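You operate a simulated robot arm through the tools that you are given. There is no shell and no other tool. Be economical: measure what you need, move in short steps, check, and stop when the job is done.

Carry out the task below with a simulated robot arm. There is one attempt and no reset: what you move stays moved.

Task
Put the blue candle from the dining table top on the brown saucer there.

Only the result counts: the job must be done as asked and must still hold three seconds after the hand-in. Knocking over, shifting, dropping, spilling or breaking anything else fails it.

Robot
A 6-joint arm with a two-finger parallel gripper, fixed in place. Base frame: the origin is at the foot of the arm, x ahead of it, y to its left, z up; the work surface is at about z = 0. Units: cm, degrees, N and s.
With the tool pointing down near the work surface it reaches from about 16 to 42 cm from the base axis. Its first joint turns from -66.0 to 66.0 degrees. Payload 1.57 kg.
Tool frame: the origin (TCP) lies between the finger pads and is the grasp point; the fingertips stand 3 cm ahead of it; z points along the fingers, y is the line along which they close. Largest opening 8 cm; finger width 1.7, thickness 1.2; the body of the gripper, 4 by 8.2 cm, starts 8 cm behind the TCP.
Orientation is told as [roll, pitch, yaw] about the base's x, y, z axes, in that order, counted from this pose: with the fingers straight down and closing along the base's y, the tool's x points along the base's -x, its y along +y and its z along -z.

Tools
- The arm moves only by the tool servo_tool. Its argument "targets" is one flat list of numbers, 4 for each row, row after row: the shift along the base's x, y, z in cm, then the turn about the base's z in degrees. In form: [tx, ty, tz, spin, tx, ty, tz, spin, ...]. A call has 1 to 10 rows; each row shifts and turns the commanded pose from where the row before left it. "grip" is the gripper command, from -1 (fully open) to 1 (shut), values between in proportion, set as the call begins (left out, the last holds). A row lasts 0.2 s, in which the tool goes at most 5 cm and 8.6 degrees; a call with a longer step from one row to the next is refused whole, and so is a gripper value outside its range. Where a pose cannot be reached the arm comes as near as it can. A force on the tool above 40 N (or 10 N above the force at the start of the call, whichever is more), or a blocked arm, ends the call early, and 0.2 s more pass. Each finger travels about 15.3 cm/s and halts on what it meets, pressing with about 27 N; the grip force reading is that of the motor and also rises with nothing between the fingers. The clock runs only during rows and for 0.2 s after the last one: add rows that do not move to give the fingers time. It gives the time, the measured TCP pose, the force on the tool (base axes), the opening and the grip force at its end, in the units of the frame above (readings bear some noise), and new pictures: "show" is both (left out), scene, wrist or none.
- Cameras (640 x 400 px; columns grow to the right, rows downward): "scene" is fixed at [5.34, -33.09, 41.75]; the picture's right is [0.78, -0.62, 0.00], its down [-0.38, -0.47, -0.80] and it looks along [0.50, 0.62, -0.60] (base axes); focal length 311 px, centre (320, 200). "wrist" rides on the gripper at [7.2, -0.7, -12.2] in the tool frame; the picture's right is [0.09, 1.00, 0.00], its down [-0.84, 0.08, -0.54] and it looks along [-0.54, 0.05, 0.84] (tool axes); focal length 238 px, centre (320, 200). There is no depth. A picture from a camera that has moved, and an enlarged one, comes with that camera's place and axes in the base frame and with its lens.
- zoom(camera, box): a new picture of the part [left, top, right, bottom] of that camera's present view, enlarged. It takes no simulated time.
- finish_job(): hands the job in; it is judged then, once.

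Work in short steps. Places have to be worked out from the pictures, the camera data and where the tool is seen: move nearer, look again, correct. Check each grasp and each placing, and mend what went wrong. You have 90 turns and 170 pictures in all, those below and enlarged ones among them. Open the gripper and draw the arm clear of the work before you hand the job in, unless the task says otherwise; then end with one line.

The tools are called after "Emit:" as a command line: name --argument value ..., lists and objects as JSON in quotes. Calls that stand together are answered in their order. servo_tool: Moves the arm, as the interface text tells. Its arguments: {"type":"object","properties":{"targets":{"type":"array","items":{"type":"number"}},"grip":{"type":"number"},"show":{"type":"string","enum":["both","scene","wrist","none"]}},"required":["targets"]} The other tools are called the same way: zoom (camera, box) takes an enlarged picture of a part of a camera's view; finish_job () hands the job in.

At the start:

```text
time_s: 0.0
eef_pos: [27.64, 4.4, 22.77]
tool_rot: [0.1, 0.0, 0.0]
contact_force: [0.5, -0.3, 0.5]
width: 7.99
grasp_force: 0.0
```

scene: 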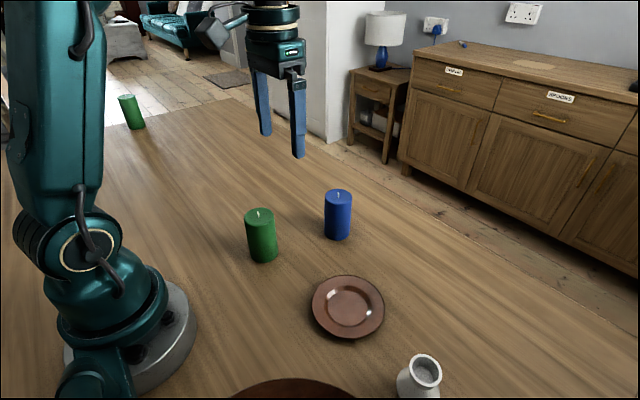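
wrist: 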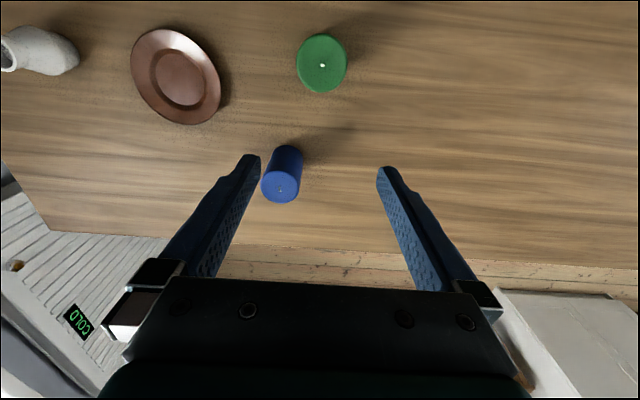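

The two cameras agree: the blue candle is near (36.3, 0), about 8.5 cm tall, and the saucer centre is near (25.6, -14.4). I'll move above the candle with the gripper open and look again.

Emit:
servo_tool --targets '[2.2, -1.1, 0, 0, 2.2, -1.1, 0, 0, 2.2, -1.1, -2, 0, 2.1, -1.1, -3, 0, 0, 0, 0, 0]' --grip -1

```text
time_s: 1.2
eef_pos: [36.46, -0.13, 17.77]
tool_rot: [0.1, -0.1, 0.0]
contact_force: [0.9, 0.2, -0.1]
width: 7.99
grasp_force: 0.0
camera wrist: at [29.2, -0.67, 29.82], right [-0.09, 1.0, 0.0], down [0.84, 0.08, 0.54], along [0.54, 0.05, -0.84], focal length 238 px, centre (320, 200)
```

scene: 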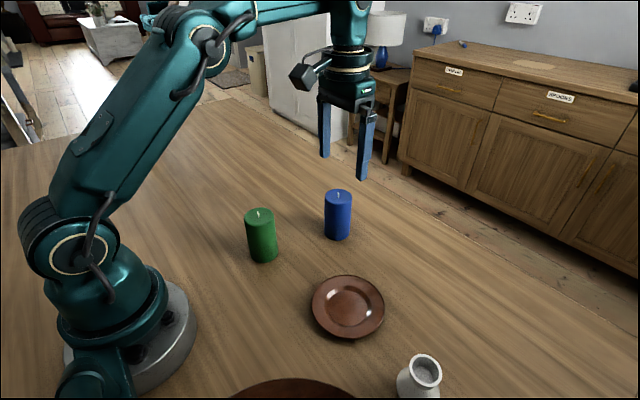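
wrist: 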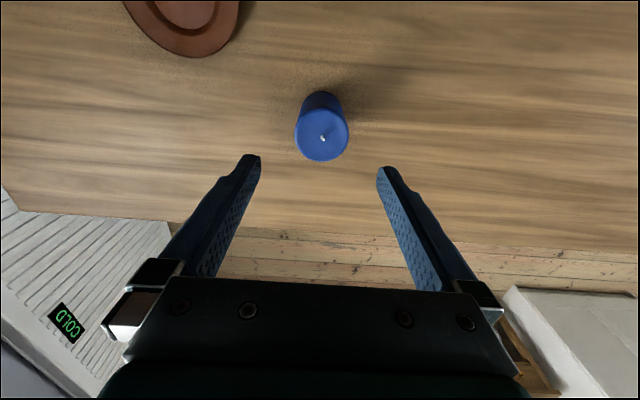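

The candle top is now at about (35.9, 0.0), roughly 4.8 cm across, and centred between the fingers. I'll correct x by -0.5 and go down partway so the fingertips are just above the candle, then look again.

Emit:
servo_tool --targets '[-0.5, 0.1, -1.5, 0, 0, 0, -2, 0, 0, 0, -1.5, 0, 0, 0, 0, 0]'

```text
time_s: 2.2
eef_pos: [35.83, -0.0, 12.72]
tool_rot: [0.2, -0.1, 0.0]
contact_force: [-0.6, 0.3, 0.5]
width: 7.97
grasp_force: 0.0
camera wrist: at [28.71, -0.51, 24.8], right [-0.09, 1.0, 0.0], down [0.84, 0.08, 0.54], along [0.54, 0.05, -0.84], focal length 238 px, centre (320, 200)
```

scene: 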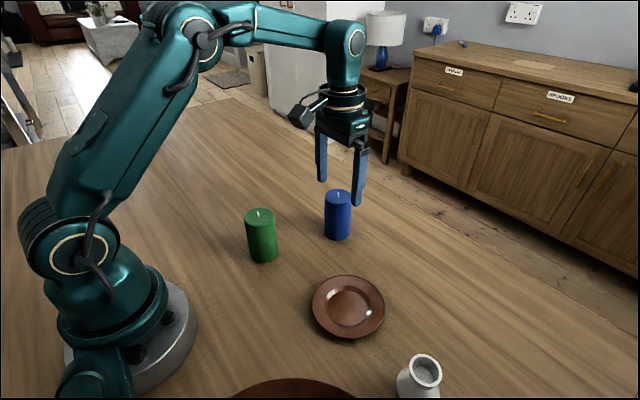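
wrist: 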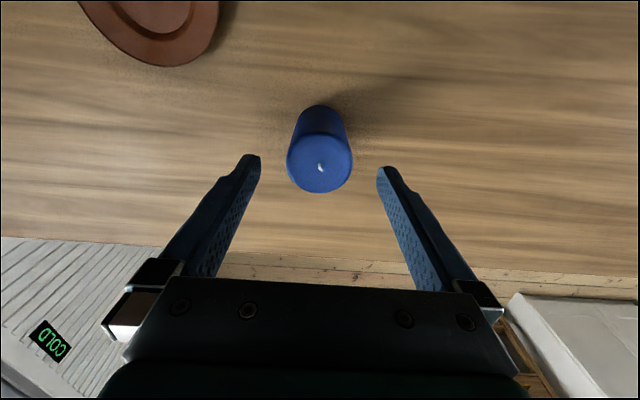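

The candle is still at about (36.0, 0.15), well aligned. I'll lower to TCP z≈6 and then look.

Emit:
servo_tool --targets '[0.15, 0.15, -1.7, 0, 0, 0, -1.7, 0, 0, 0, -1.7, 0, 0, 0, -1.6, 0, 0, 0, 0, 0]'

```text
time_s: 3.4
eef_pos: [35.99, 0.13, 6.11]
tool_rot: [0.1, -0.1, 0.1]
contact_force: [0.5, 0.0, 0.1]
width: 8.01
grasp_force: 0.0
camera wrist: at [28.87, -0.35, 18.21], right [-0.09, 1.0, 0.0], down [0.84, 0.08, 0.54], along [0.54, 0.05, -0.84], focal length 238 px, centre (320, 200)
```

scene: 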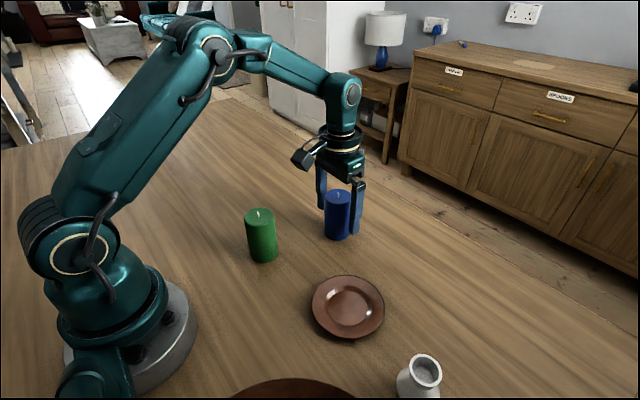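
wrist: 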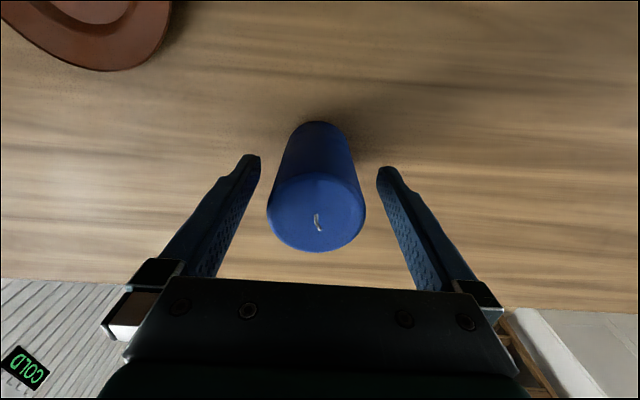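

The candle sits centrally between the pads (about 35.9, 0.1). Closing the gripper.

Emit:
servo_tool --targets '[0, 0, 0, 0, 0, 0, 0, 0, 0, 0, 0, 0]' --grip 1 --show "wrist"

```text
time_s: 4.2
eef_pos: [36.01, 0.22, 6.24]
tool_rot: [0.1, -0.1, 0.1]
contact_force: [0.5, 1.2, -0.5]
width: 4.93
grasp_force: 27.4
camera wrist: at [28.87, -0.35, 18.23], right [-0.09, 1.0, 0.0], down [0.84, 0.08, 0.54], along [0.54, 0.05, -0.84], focal length 238 px, centre (320, 200)
```

wrist: 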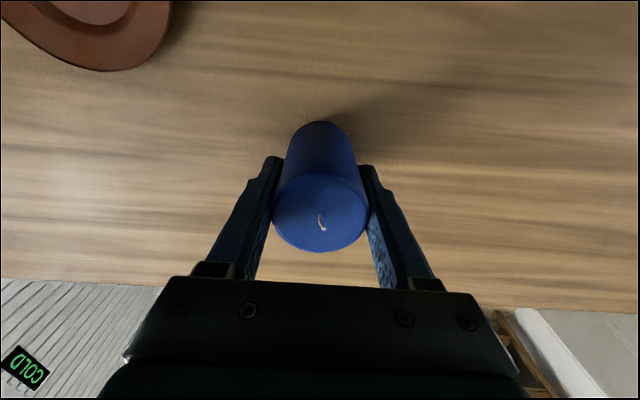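

The grip is firm at 4.93 cm opening. I'll lift about 6 cm.

Emit:
servo_tool --targets '[0, 0, 1, 0, 0, 0, 1.5, 0, 0, 0, 2, 0, 0, 0, 1.5, 0, 0, 0, 0, 0]'

```text
time_s: 5.4
eef_pos: [36.1, 0.14, 12.09]
tool_rot: [0.1, -0.1, 0.0]
contact_force: [0.3, 0.3, -1.5]
width: 4.92
grasp_force: 27.3
camera wrist: at [28.89, -0.36, 24.26], right [-0.09, 1.0, 0.0], down [0.84, 0.08, 0.54], along [0.54, 0.05, -0.84], focal length 238 px, centre (320, 200)
```

scene: 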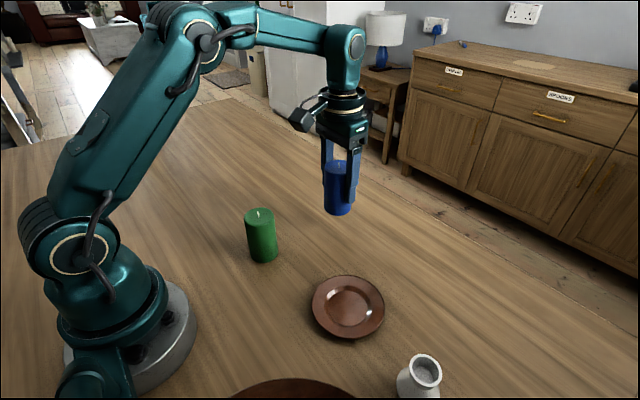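
wrist: 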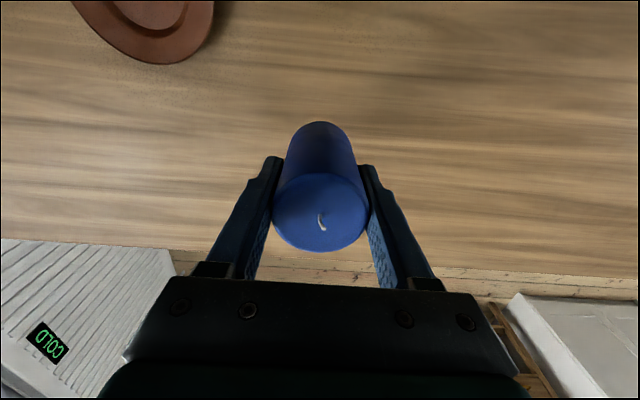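

The candle is lifted and hanging straight, with its base at z≈6. I'll carry it towards the saucer, and zoom in on the saucer at the same time to pin down its centre.

Emit:
zoom --camera "scene" --box '[280, 250, 440, 350]'

Emit:
servo_tool --targets '[-1.5, -2, 0, 0, -1.8, -2.5, 0, 0, -1.8, -2.5, 0, 0, -1.8, -2.5, 0, 0, -1.8, -2.5, 0, 0, -1.7, -2.4, 0, 0, 0, 0, 0, 0, 0, 0, 0, 0]'

```text
4.00 times, centred on (360, 300) of scene
camera zoom: at [5.34, -33.09, 41.75], right [0.78, -0.62, 0.0], down [-0.38, -0.47, -0.8], along [0.5, 0.62, -0.6], focal length 1245 px, centre (160, -200)
```

zoom: 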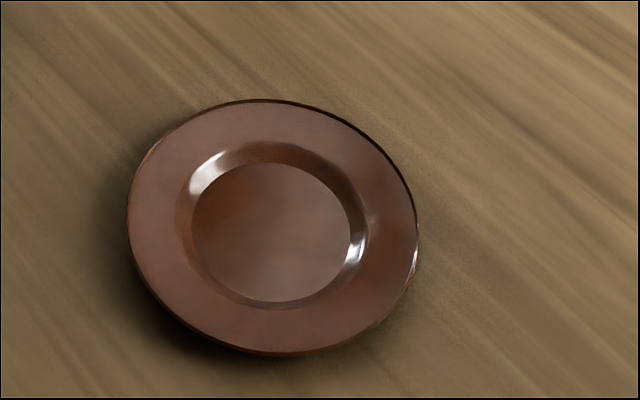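

```text
time_s: 7.2
eef_pos: [25.67, -14.3, 12.06]
tool_rot: [0.1, -0.1, 0.0]
contact_force: [0.8, -0.2, -1.7]
width: 4.94
grasp_force: 27.4
camera wrist: at [18.46, -14.75, 24.2], right [-0.09, 1.0, 0.0], down [0.84, 0.08, 0.54], along [0.54, 0.05, -0.84], focal length 238 px, centre (320, 200)
```

scene: 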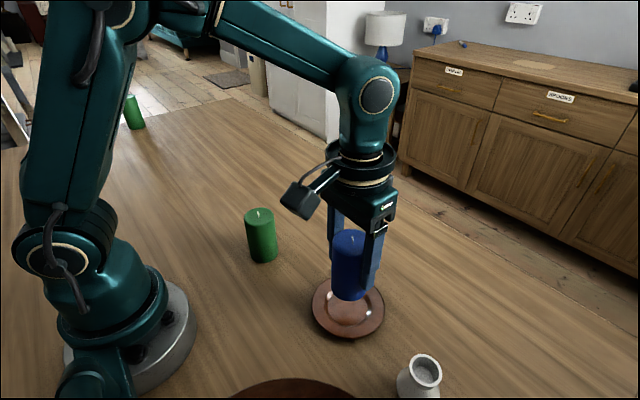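
wrist: 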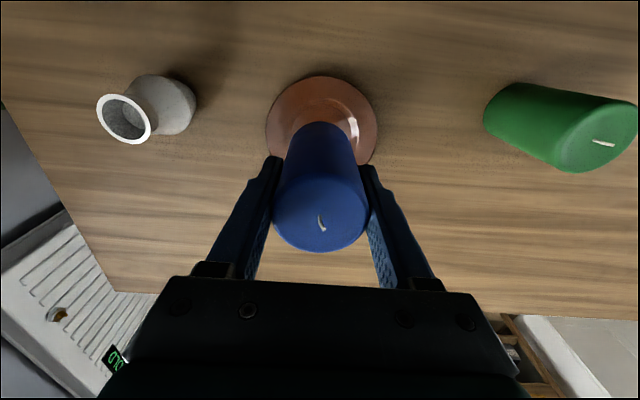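

The saucer's well is about 5.9 cm across, centred near (25.8, -14.3), and the tool is at (25.7, -14.3). I'll lower until the candle's base is just above the rim and check alignment.

Emit:
servo_tool --targets '[0.1, 0, -1.2, 0, 0, 0, -1.2, 0, 0, 0, -1, 0, 0, 0, 0, 0]'

Emit:
zoom --camera "scene" --box '[280, 250, 440, 350]'

Emit:
zoom --camera "wrist" --box '[240, 60, 400, 160]'

```text
time_s: 8.2
eef_pos: [25.67, -14.31, 8.72]
tool_rot: [0.1, -0.1, 0.0]
contact_force: [0.1, -0.5, -2.1]
width: 4.93
grasp_force: 27.1
camera wrist: at [18.57, -14.81, 20.81], right [-0.09, 1.0, 0.0], down [0.84, 0.08, 0.54], along [0.54, 0.05, -0.84], focal length 238 px, centre (320, 200)
```

scene: 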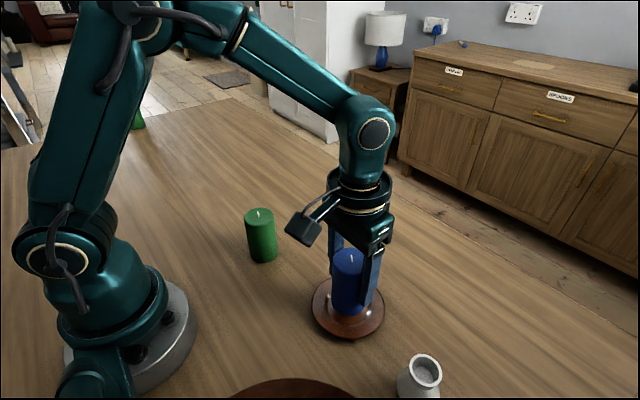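
wrist: 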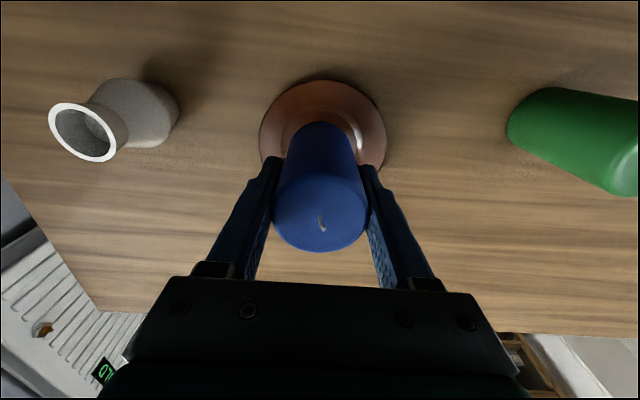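

```text
4.00 times, centred on (360, 300) of scene
camera zoom: at [5.34, -33.09, 41.75], right [0.78, -0.62, 0.0], down [-0.38, -0.47, -0.8], along [0.5, 0.62, -0.6], focal length 1245 px, centre (160, -200)
```

zoom: 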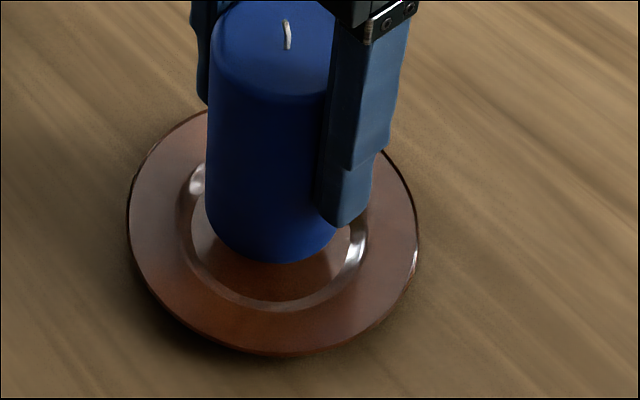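

```text
4.00 times, centred on (320, 110) of wrist
camera zoom: at [18.57, -14.81, 20.81], right [-0.09, 1.0, 0.0], down [0.84, 0.08, 0.54], along [0.54, 0.05, -0.84], focal length 953 px, centre (320, 560)
```

zoom: 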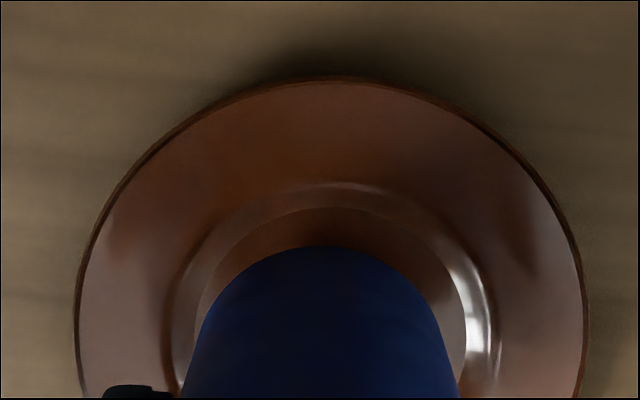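

The scene view shows the candle lined up left to right. The wrist view puts the well centre about 0.15 further in x and 0.25 in y. I'll apply that, lower a little more and check.

Emit:
servo_tool --targets '[0.15, 0.25, 0, 0, 0, 0, -0.6, 0, 0, 0, -0.4, 0, 0, 0, 0, 0]' --show "none"

Emit:
zoom --camera "scene" --box '[280, 250, 440, 350]'

Emit:
zoom --camera "wrist" --box '[240, 60, 400, 160]'

```text
time_s: 9.2
eef_pos: [25.89, -14.01, 7.74]
tool_rot: [0.1, -0.1, -0.1]
contact_force: [0.0, 0.6, -0.2]
width: 4.95
grasp_force: 27.1
```

```text
4.00 times, centred on (360, 300) of scene
camera zoom: at [5.34, -33.09, 41.75], right [0.78, -0.62, 0.0], down [-0.38, -0.47, -0.8], along [0.5, 0.62, -0.6], focal length 1245 px, centre (160, -200)
```

zoom: 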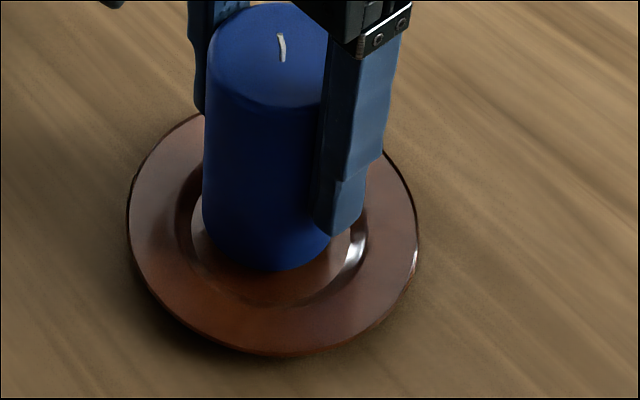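

```text
4.00 times, centred on (320, 110) of wrist
camera zoom: at [18.72, -14.49, 19.79], right [-0.09, 1.0, 0.0], down [0.84, 0.08, 0.54], along [0.54, 0.05, -0.84], focal length 953 px, centre (320, 560)
```

zoom: 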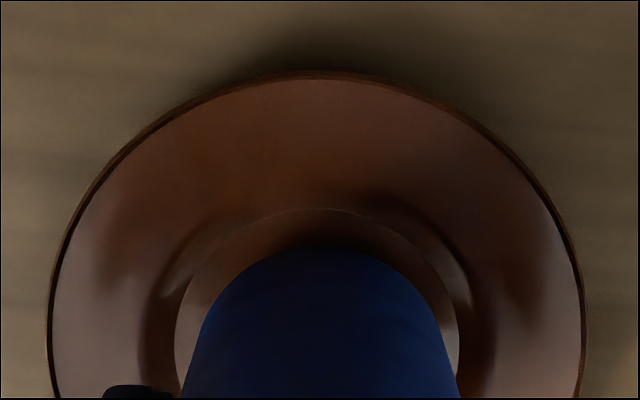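

The candle is now centred over the well, with about 0.9 cm left to drop. I'll lower in small steps and watch the force.

Emit:
servo_tool --targets '[0, 0, -0.3, 0, 0, 0, -0.2, 0, 0, 0, -0.1, 0, 0, 0, 0, 0]' --show "none"

Emit:
zoom --camera "scene" --box '[280, 250, 440, 350]'

```text
time_s: 10.2
eef_pos: [25.97, -13.95, 7.13]
tool_rot: [0.1, -0.1, 0.0]
contact_force: [0.0, -1.3, -1.5]
width: 4.94
grasp_force: 26.6
```

```text
4.00 times, centred on (360, 300) of scene
camera zoom: at [5.34, -33.09, 41.75], right [0.78, -0.62, 0.0], down [-0.38, -0.47, -0.8], along [0.5, 0.62, -0.6], focal length 1245 px, centre (160, -200)
```

zoom: 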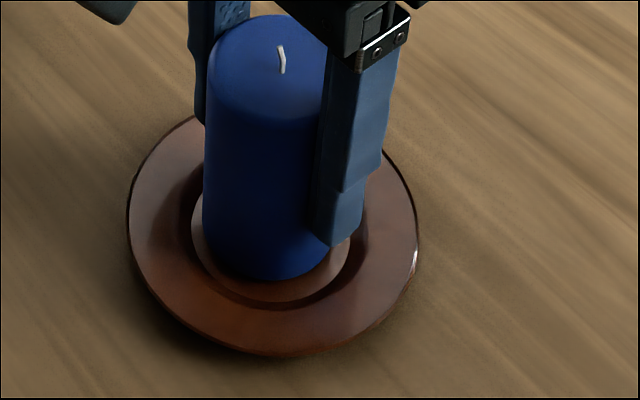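

No contact yet, and about 0.3–0.4 cm remains. I'll continue in very small steps.

Emit:
servo_tool --targets '[0, 0, -0.1, 0, 0, 0, -0.1, 0, 0, 0, 0, 0]' --show "none"

```text
time_s: 11.0
eef_pos: [25.81, -13.91, 6.92]
tool_rot: [0.2, 0.0, 0.0]
contact_force: [-0.3, -0.1, -1.2]
width: 4.88
grasp_force: 26.4
```

Still no contact force, so another 0.15 cm down.

Emit:
servo_tool --targets '[0, 0, -0.1, 0, 0, 0, -0.05, 0, 0, 0, 0, 0]' --show "none"

Emit:
zoom --camera "scene" --box '[280, 250, 440, 350]'

```text
time_s: 11.8
eef_pos: [25.95, -13.81, 6.76]
tool_rot: [0.1, -0.1, 0.0]
contact_force: [-0.7, -0.4, -2.4]
width: 4.93
grasp_force: 26.9
```

```text
4.00 times, centred on (360, 300) of scene
camera zoom: at [5.34, -33.09, 41.75], right [0.78, -0.62, 0.0], down [-0.38, -0.47, -0.8], along [0.5, 0.62, -0.6], focal length 1245 px, centre (160, -200)
```

zoom: 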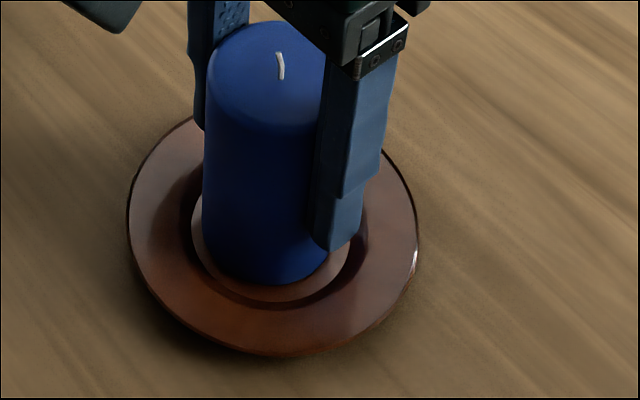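

Still not touching; the base edge is at row 286, and I expect about 292 when seated. Down a bit further.

Emit:
servo_tool --targets '[0, 0, -0.1, 0, 0, 0, -0.05, 0, 0, 0, 0, 0]' --show "none"

```text
time_s: 12.6
eef_pos: [25.92, -13.8, 6.79]
tool_rot: [0.1, -0.1, 0.1]
contact_force: [-4.0, 2.9, 19.6]
width: 4.91
grasp_force: 27.3
```

Contact: 19.6 N upward. I'll ease off the pressure and check before releasing.

Emit:
servo_tool --targets '[0, 0, 0.1, 0, 0, 0, 0, 0]' --show "none"

Emit:
zoom --camera "scene" --box '[280, 250, 440, 350]'

Emit:
zoom --camera "wrist" --box '[240, 60, 400, 160]'

```text
time_s: 13.2
eef_pos: [25.94, -14.01, 6.76]
tool_rot: [0.1, -0.3, -0.1]
contact_force: [1.2, -0.6, 3.5]
width: 4.93
grasp_force: 27.1
```

```text
4.00 times, centred on (360, 300) of scene
camera zoom: at [5.34, -33.09, 41.75], right [0.78, -0.62, 0.0], down [-0.38, -0.47, -0.8], along [0.5, 0.62, -0.6], focal length 1245 px, centre (160, -200)
```

zoom: 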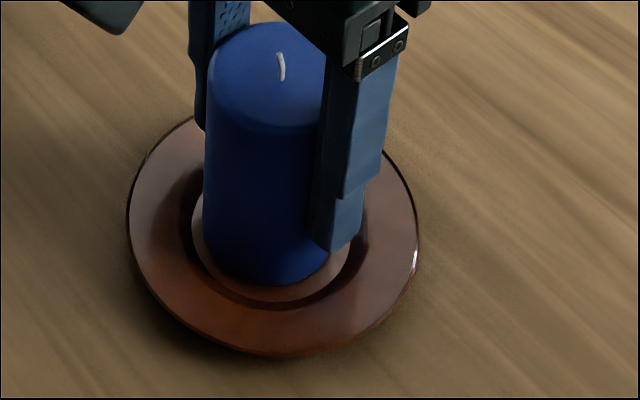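

```text
4.00 times, centred on (320, 110) of wrist
camera zoom: at [18.76, -14.49, 18.81], right [-0.09, 1.0, 0.0], down [0.84, 0.08, 0.54], along [0.54, 0.05, -0.84], focal length 953 px, centre (320, 560)
```

zoom: 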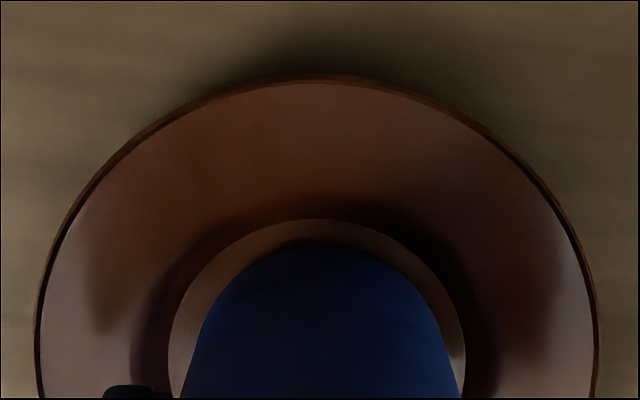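

The candle rests in the well, evenly placed with margin all round and about 3.5 N residual support. Opening the gripper.

Emit:
servo_tool --targets '[0, 0, 0, 0, 0, 0, 0, 0, 0, 0, 0, 0]' --grip -1

```text
time_s: 14.0
eef_pos: [25.82, -13.96, 6.6]
tool_rot: [0.0, -0.1, 0.0]
contact_force: [0.5, 0.2, 0.0]
width: 8.02
grasp_force: 0.0
camera wrist: at [18.75, -14.48, 18.83], right [-0.09, 1.0, 0.0], down [0.84, 0.08, 0.54], along [0.54, 0.05, -0.84], focal length 238 px, centre (320, 200)
```

scene: 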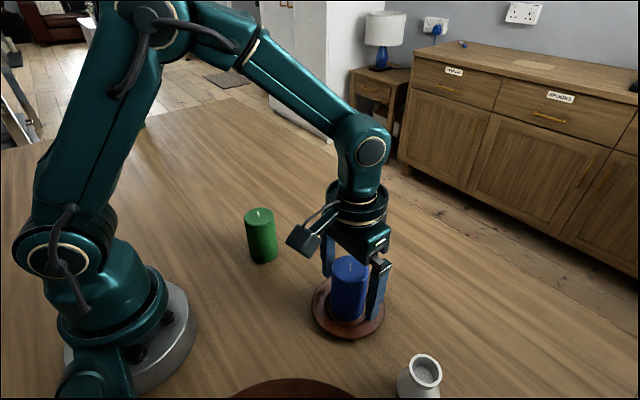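
wrist: 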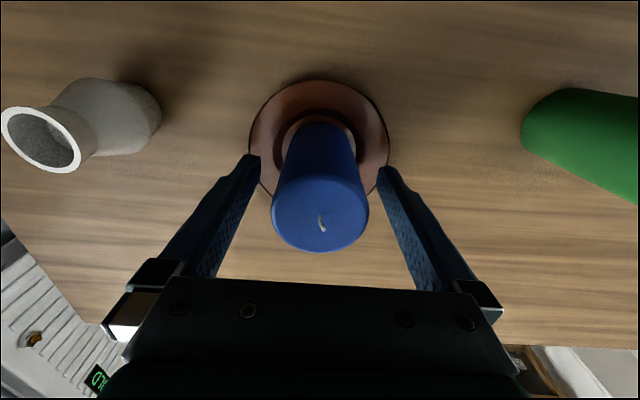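

The candle stands upright and both fingers are clear of it. I'll raise the arm straight up and then check.

Emit:
servo_tool --targets '[0, 0, 1, 0, 0, 0, 2, 0, 0, 0, 2.5, 0, 0, 0, 2.5, 0, 0, 0, 2.5, 0, 0, 0, 2.5, 0, 0, 0, 0, 0]'

Emit:
zoom --camera "scene" --box '[280, 250, 440, 350]'

```text
time_s: 15.6
eef_pos: [25.84, -13.91, 19.72]
tool_rot: [0.1, -0.1, 0.0]
contact_force: [-0.6, 1.3, 0.2]
width: 7.97
grasp_force: 0.1
camera wrist: at [18.69, -14.49, 31.87], right [-0.09, 1.0, 0.0], down [0.84, 0.08, 0.54], along [0.54, 0.05, -0.84], focal length 238 px, centre (320, 200)
```

scene: 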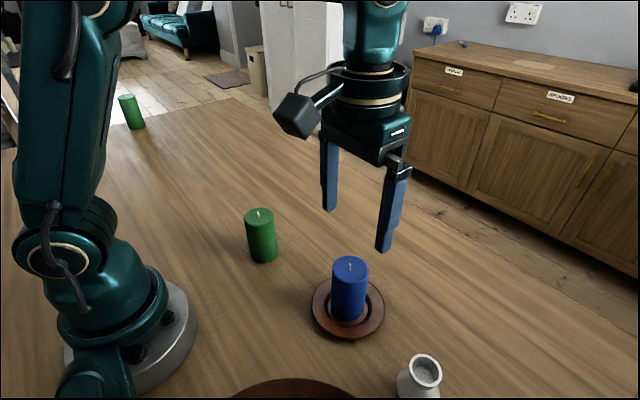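
wrist: 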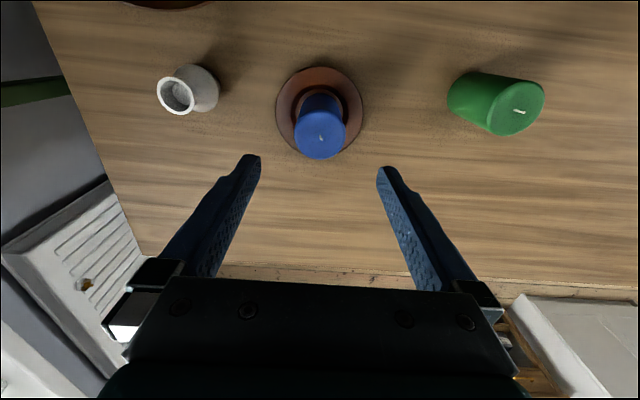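

```text
4.00 times, centred on (360, 300) of scene
camera zoom: at [5.34, -33.09, 41.75], right [0.78, -0.62, 0.0], down [-0.38, -0.47, -0.8], along [0.5, 0.62, -0.6], focal length 1245 px, centre (160, -200)
```

zoom: 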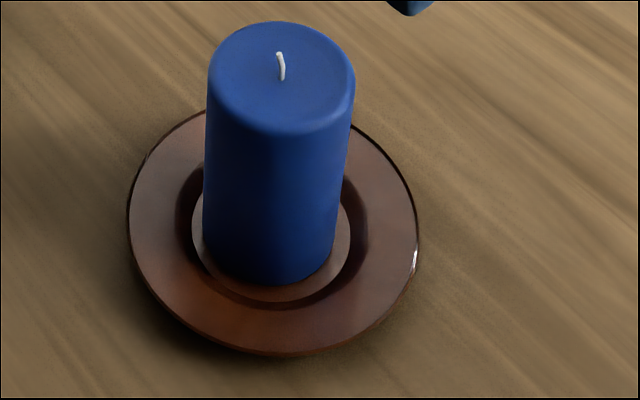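

The candle stands upright in the saucer's well, the saucer hasn't moved, and the arm is clear. Handing in.

Emit:
finish_job

```text
The job is handed in.
```

The blue candle is standing upright on the brown saucer, nothing else was moved, and I've handed the job in.
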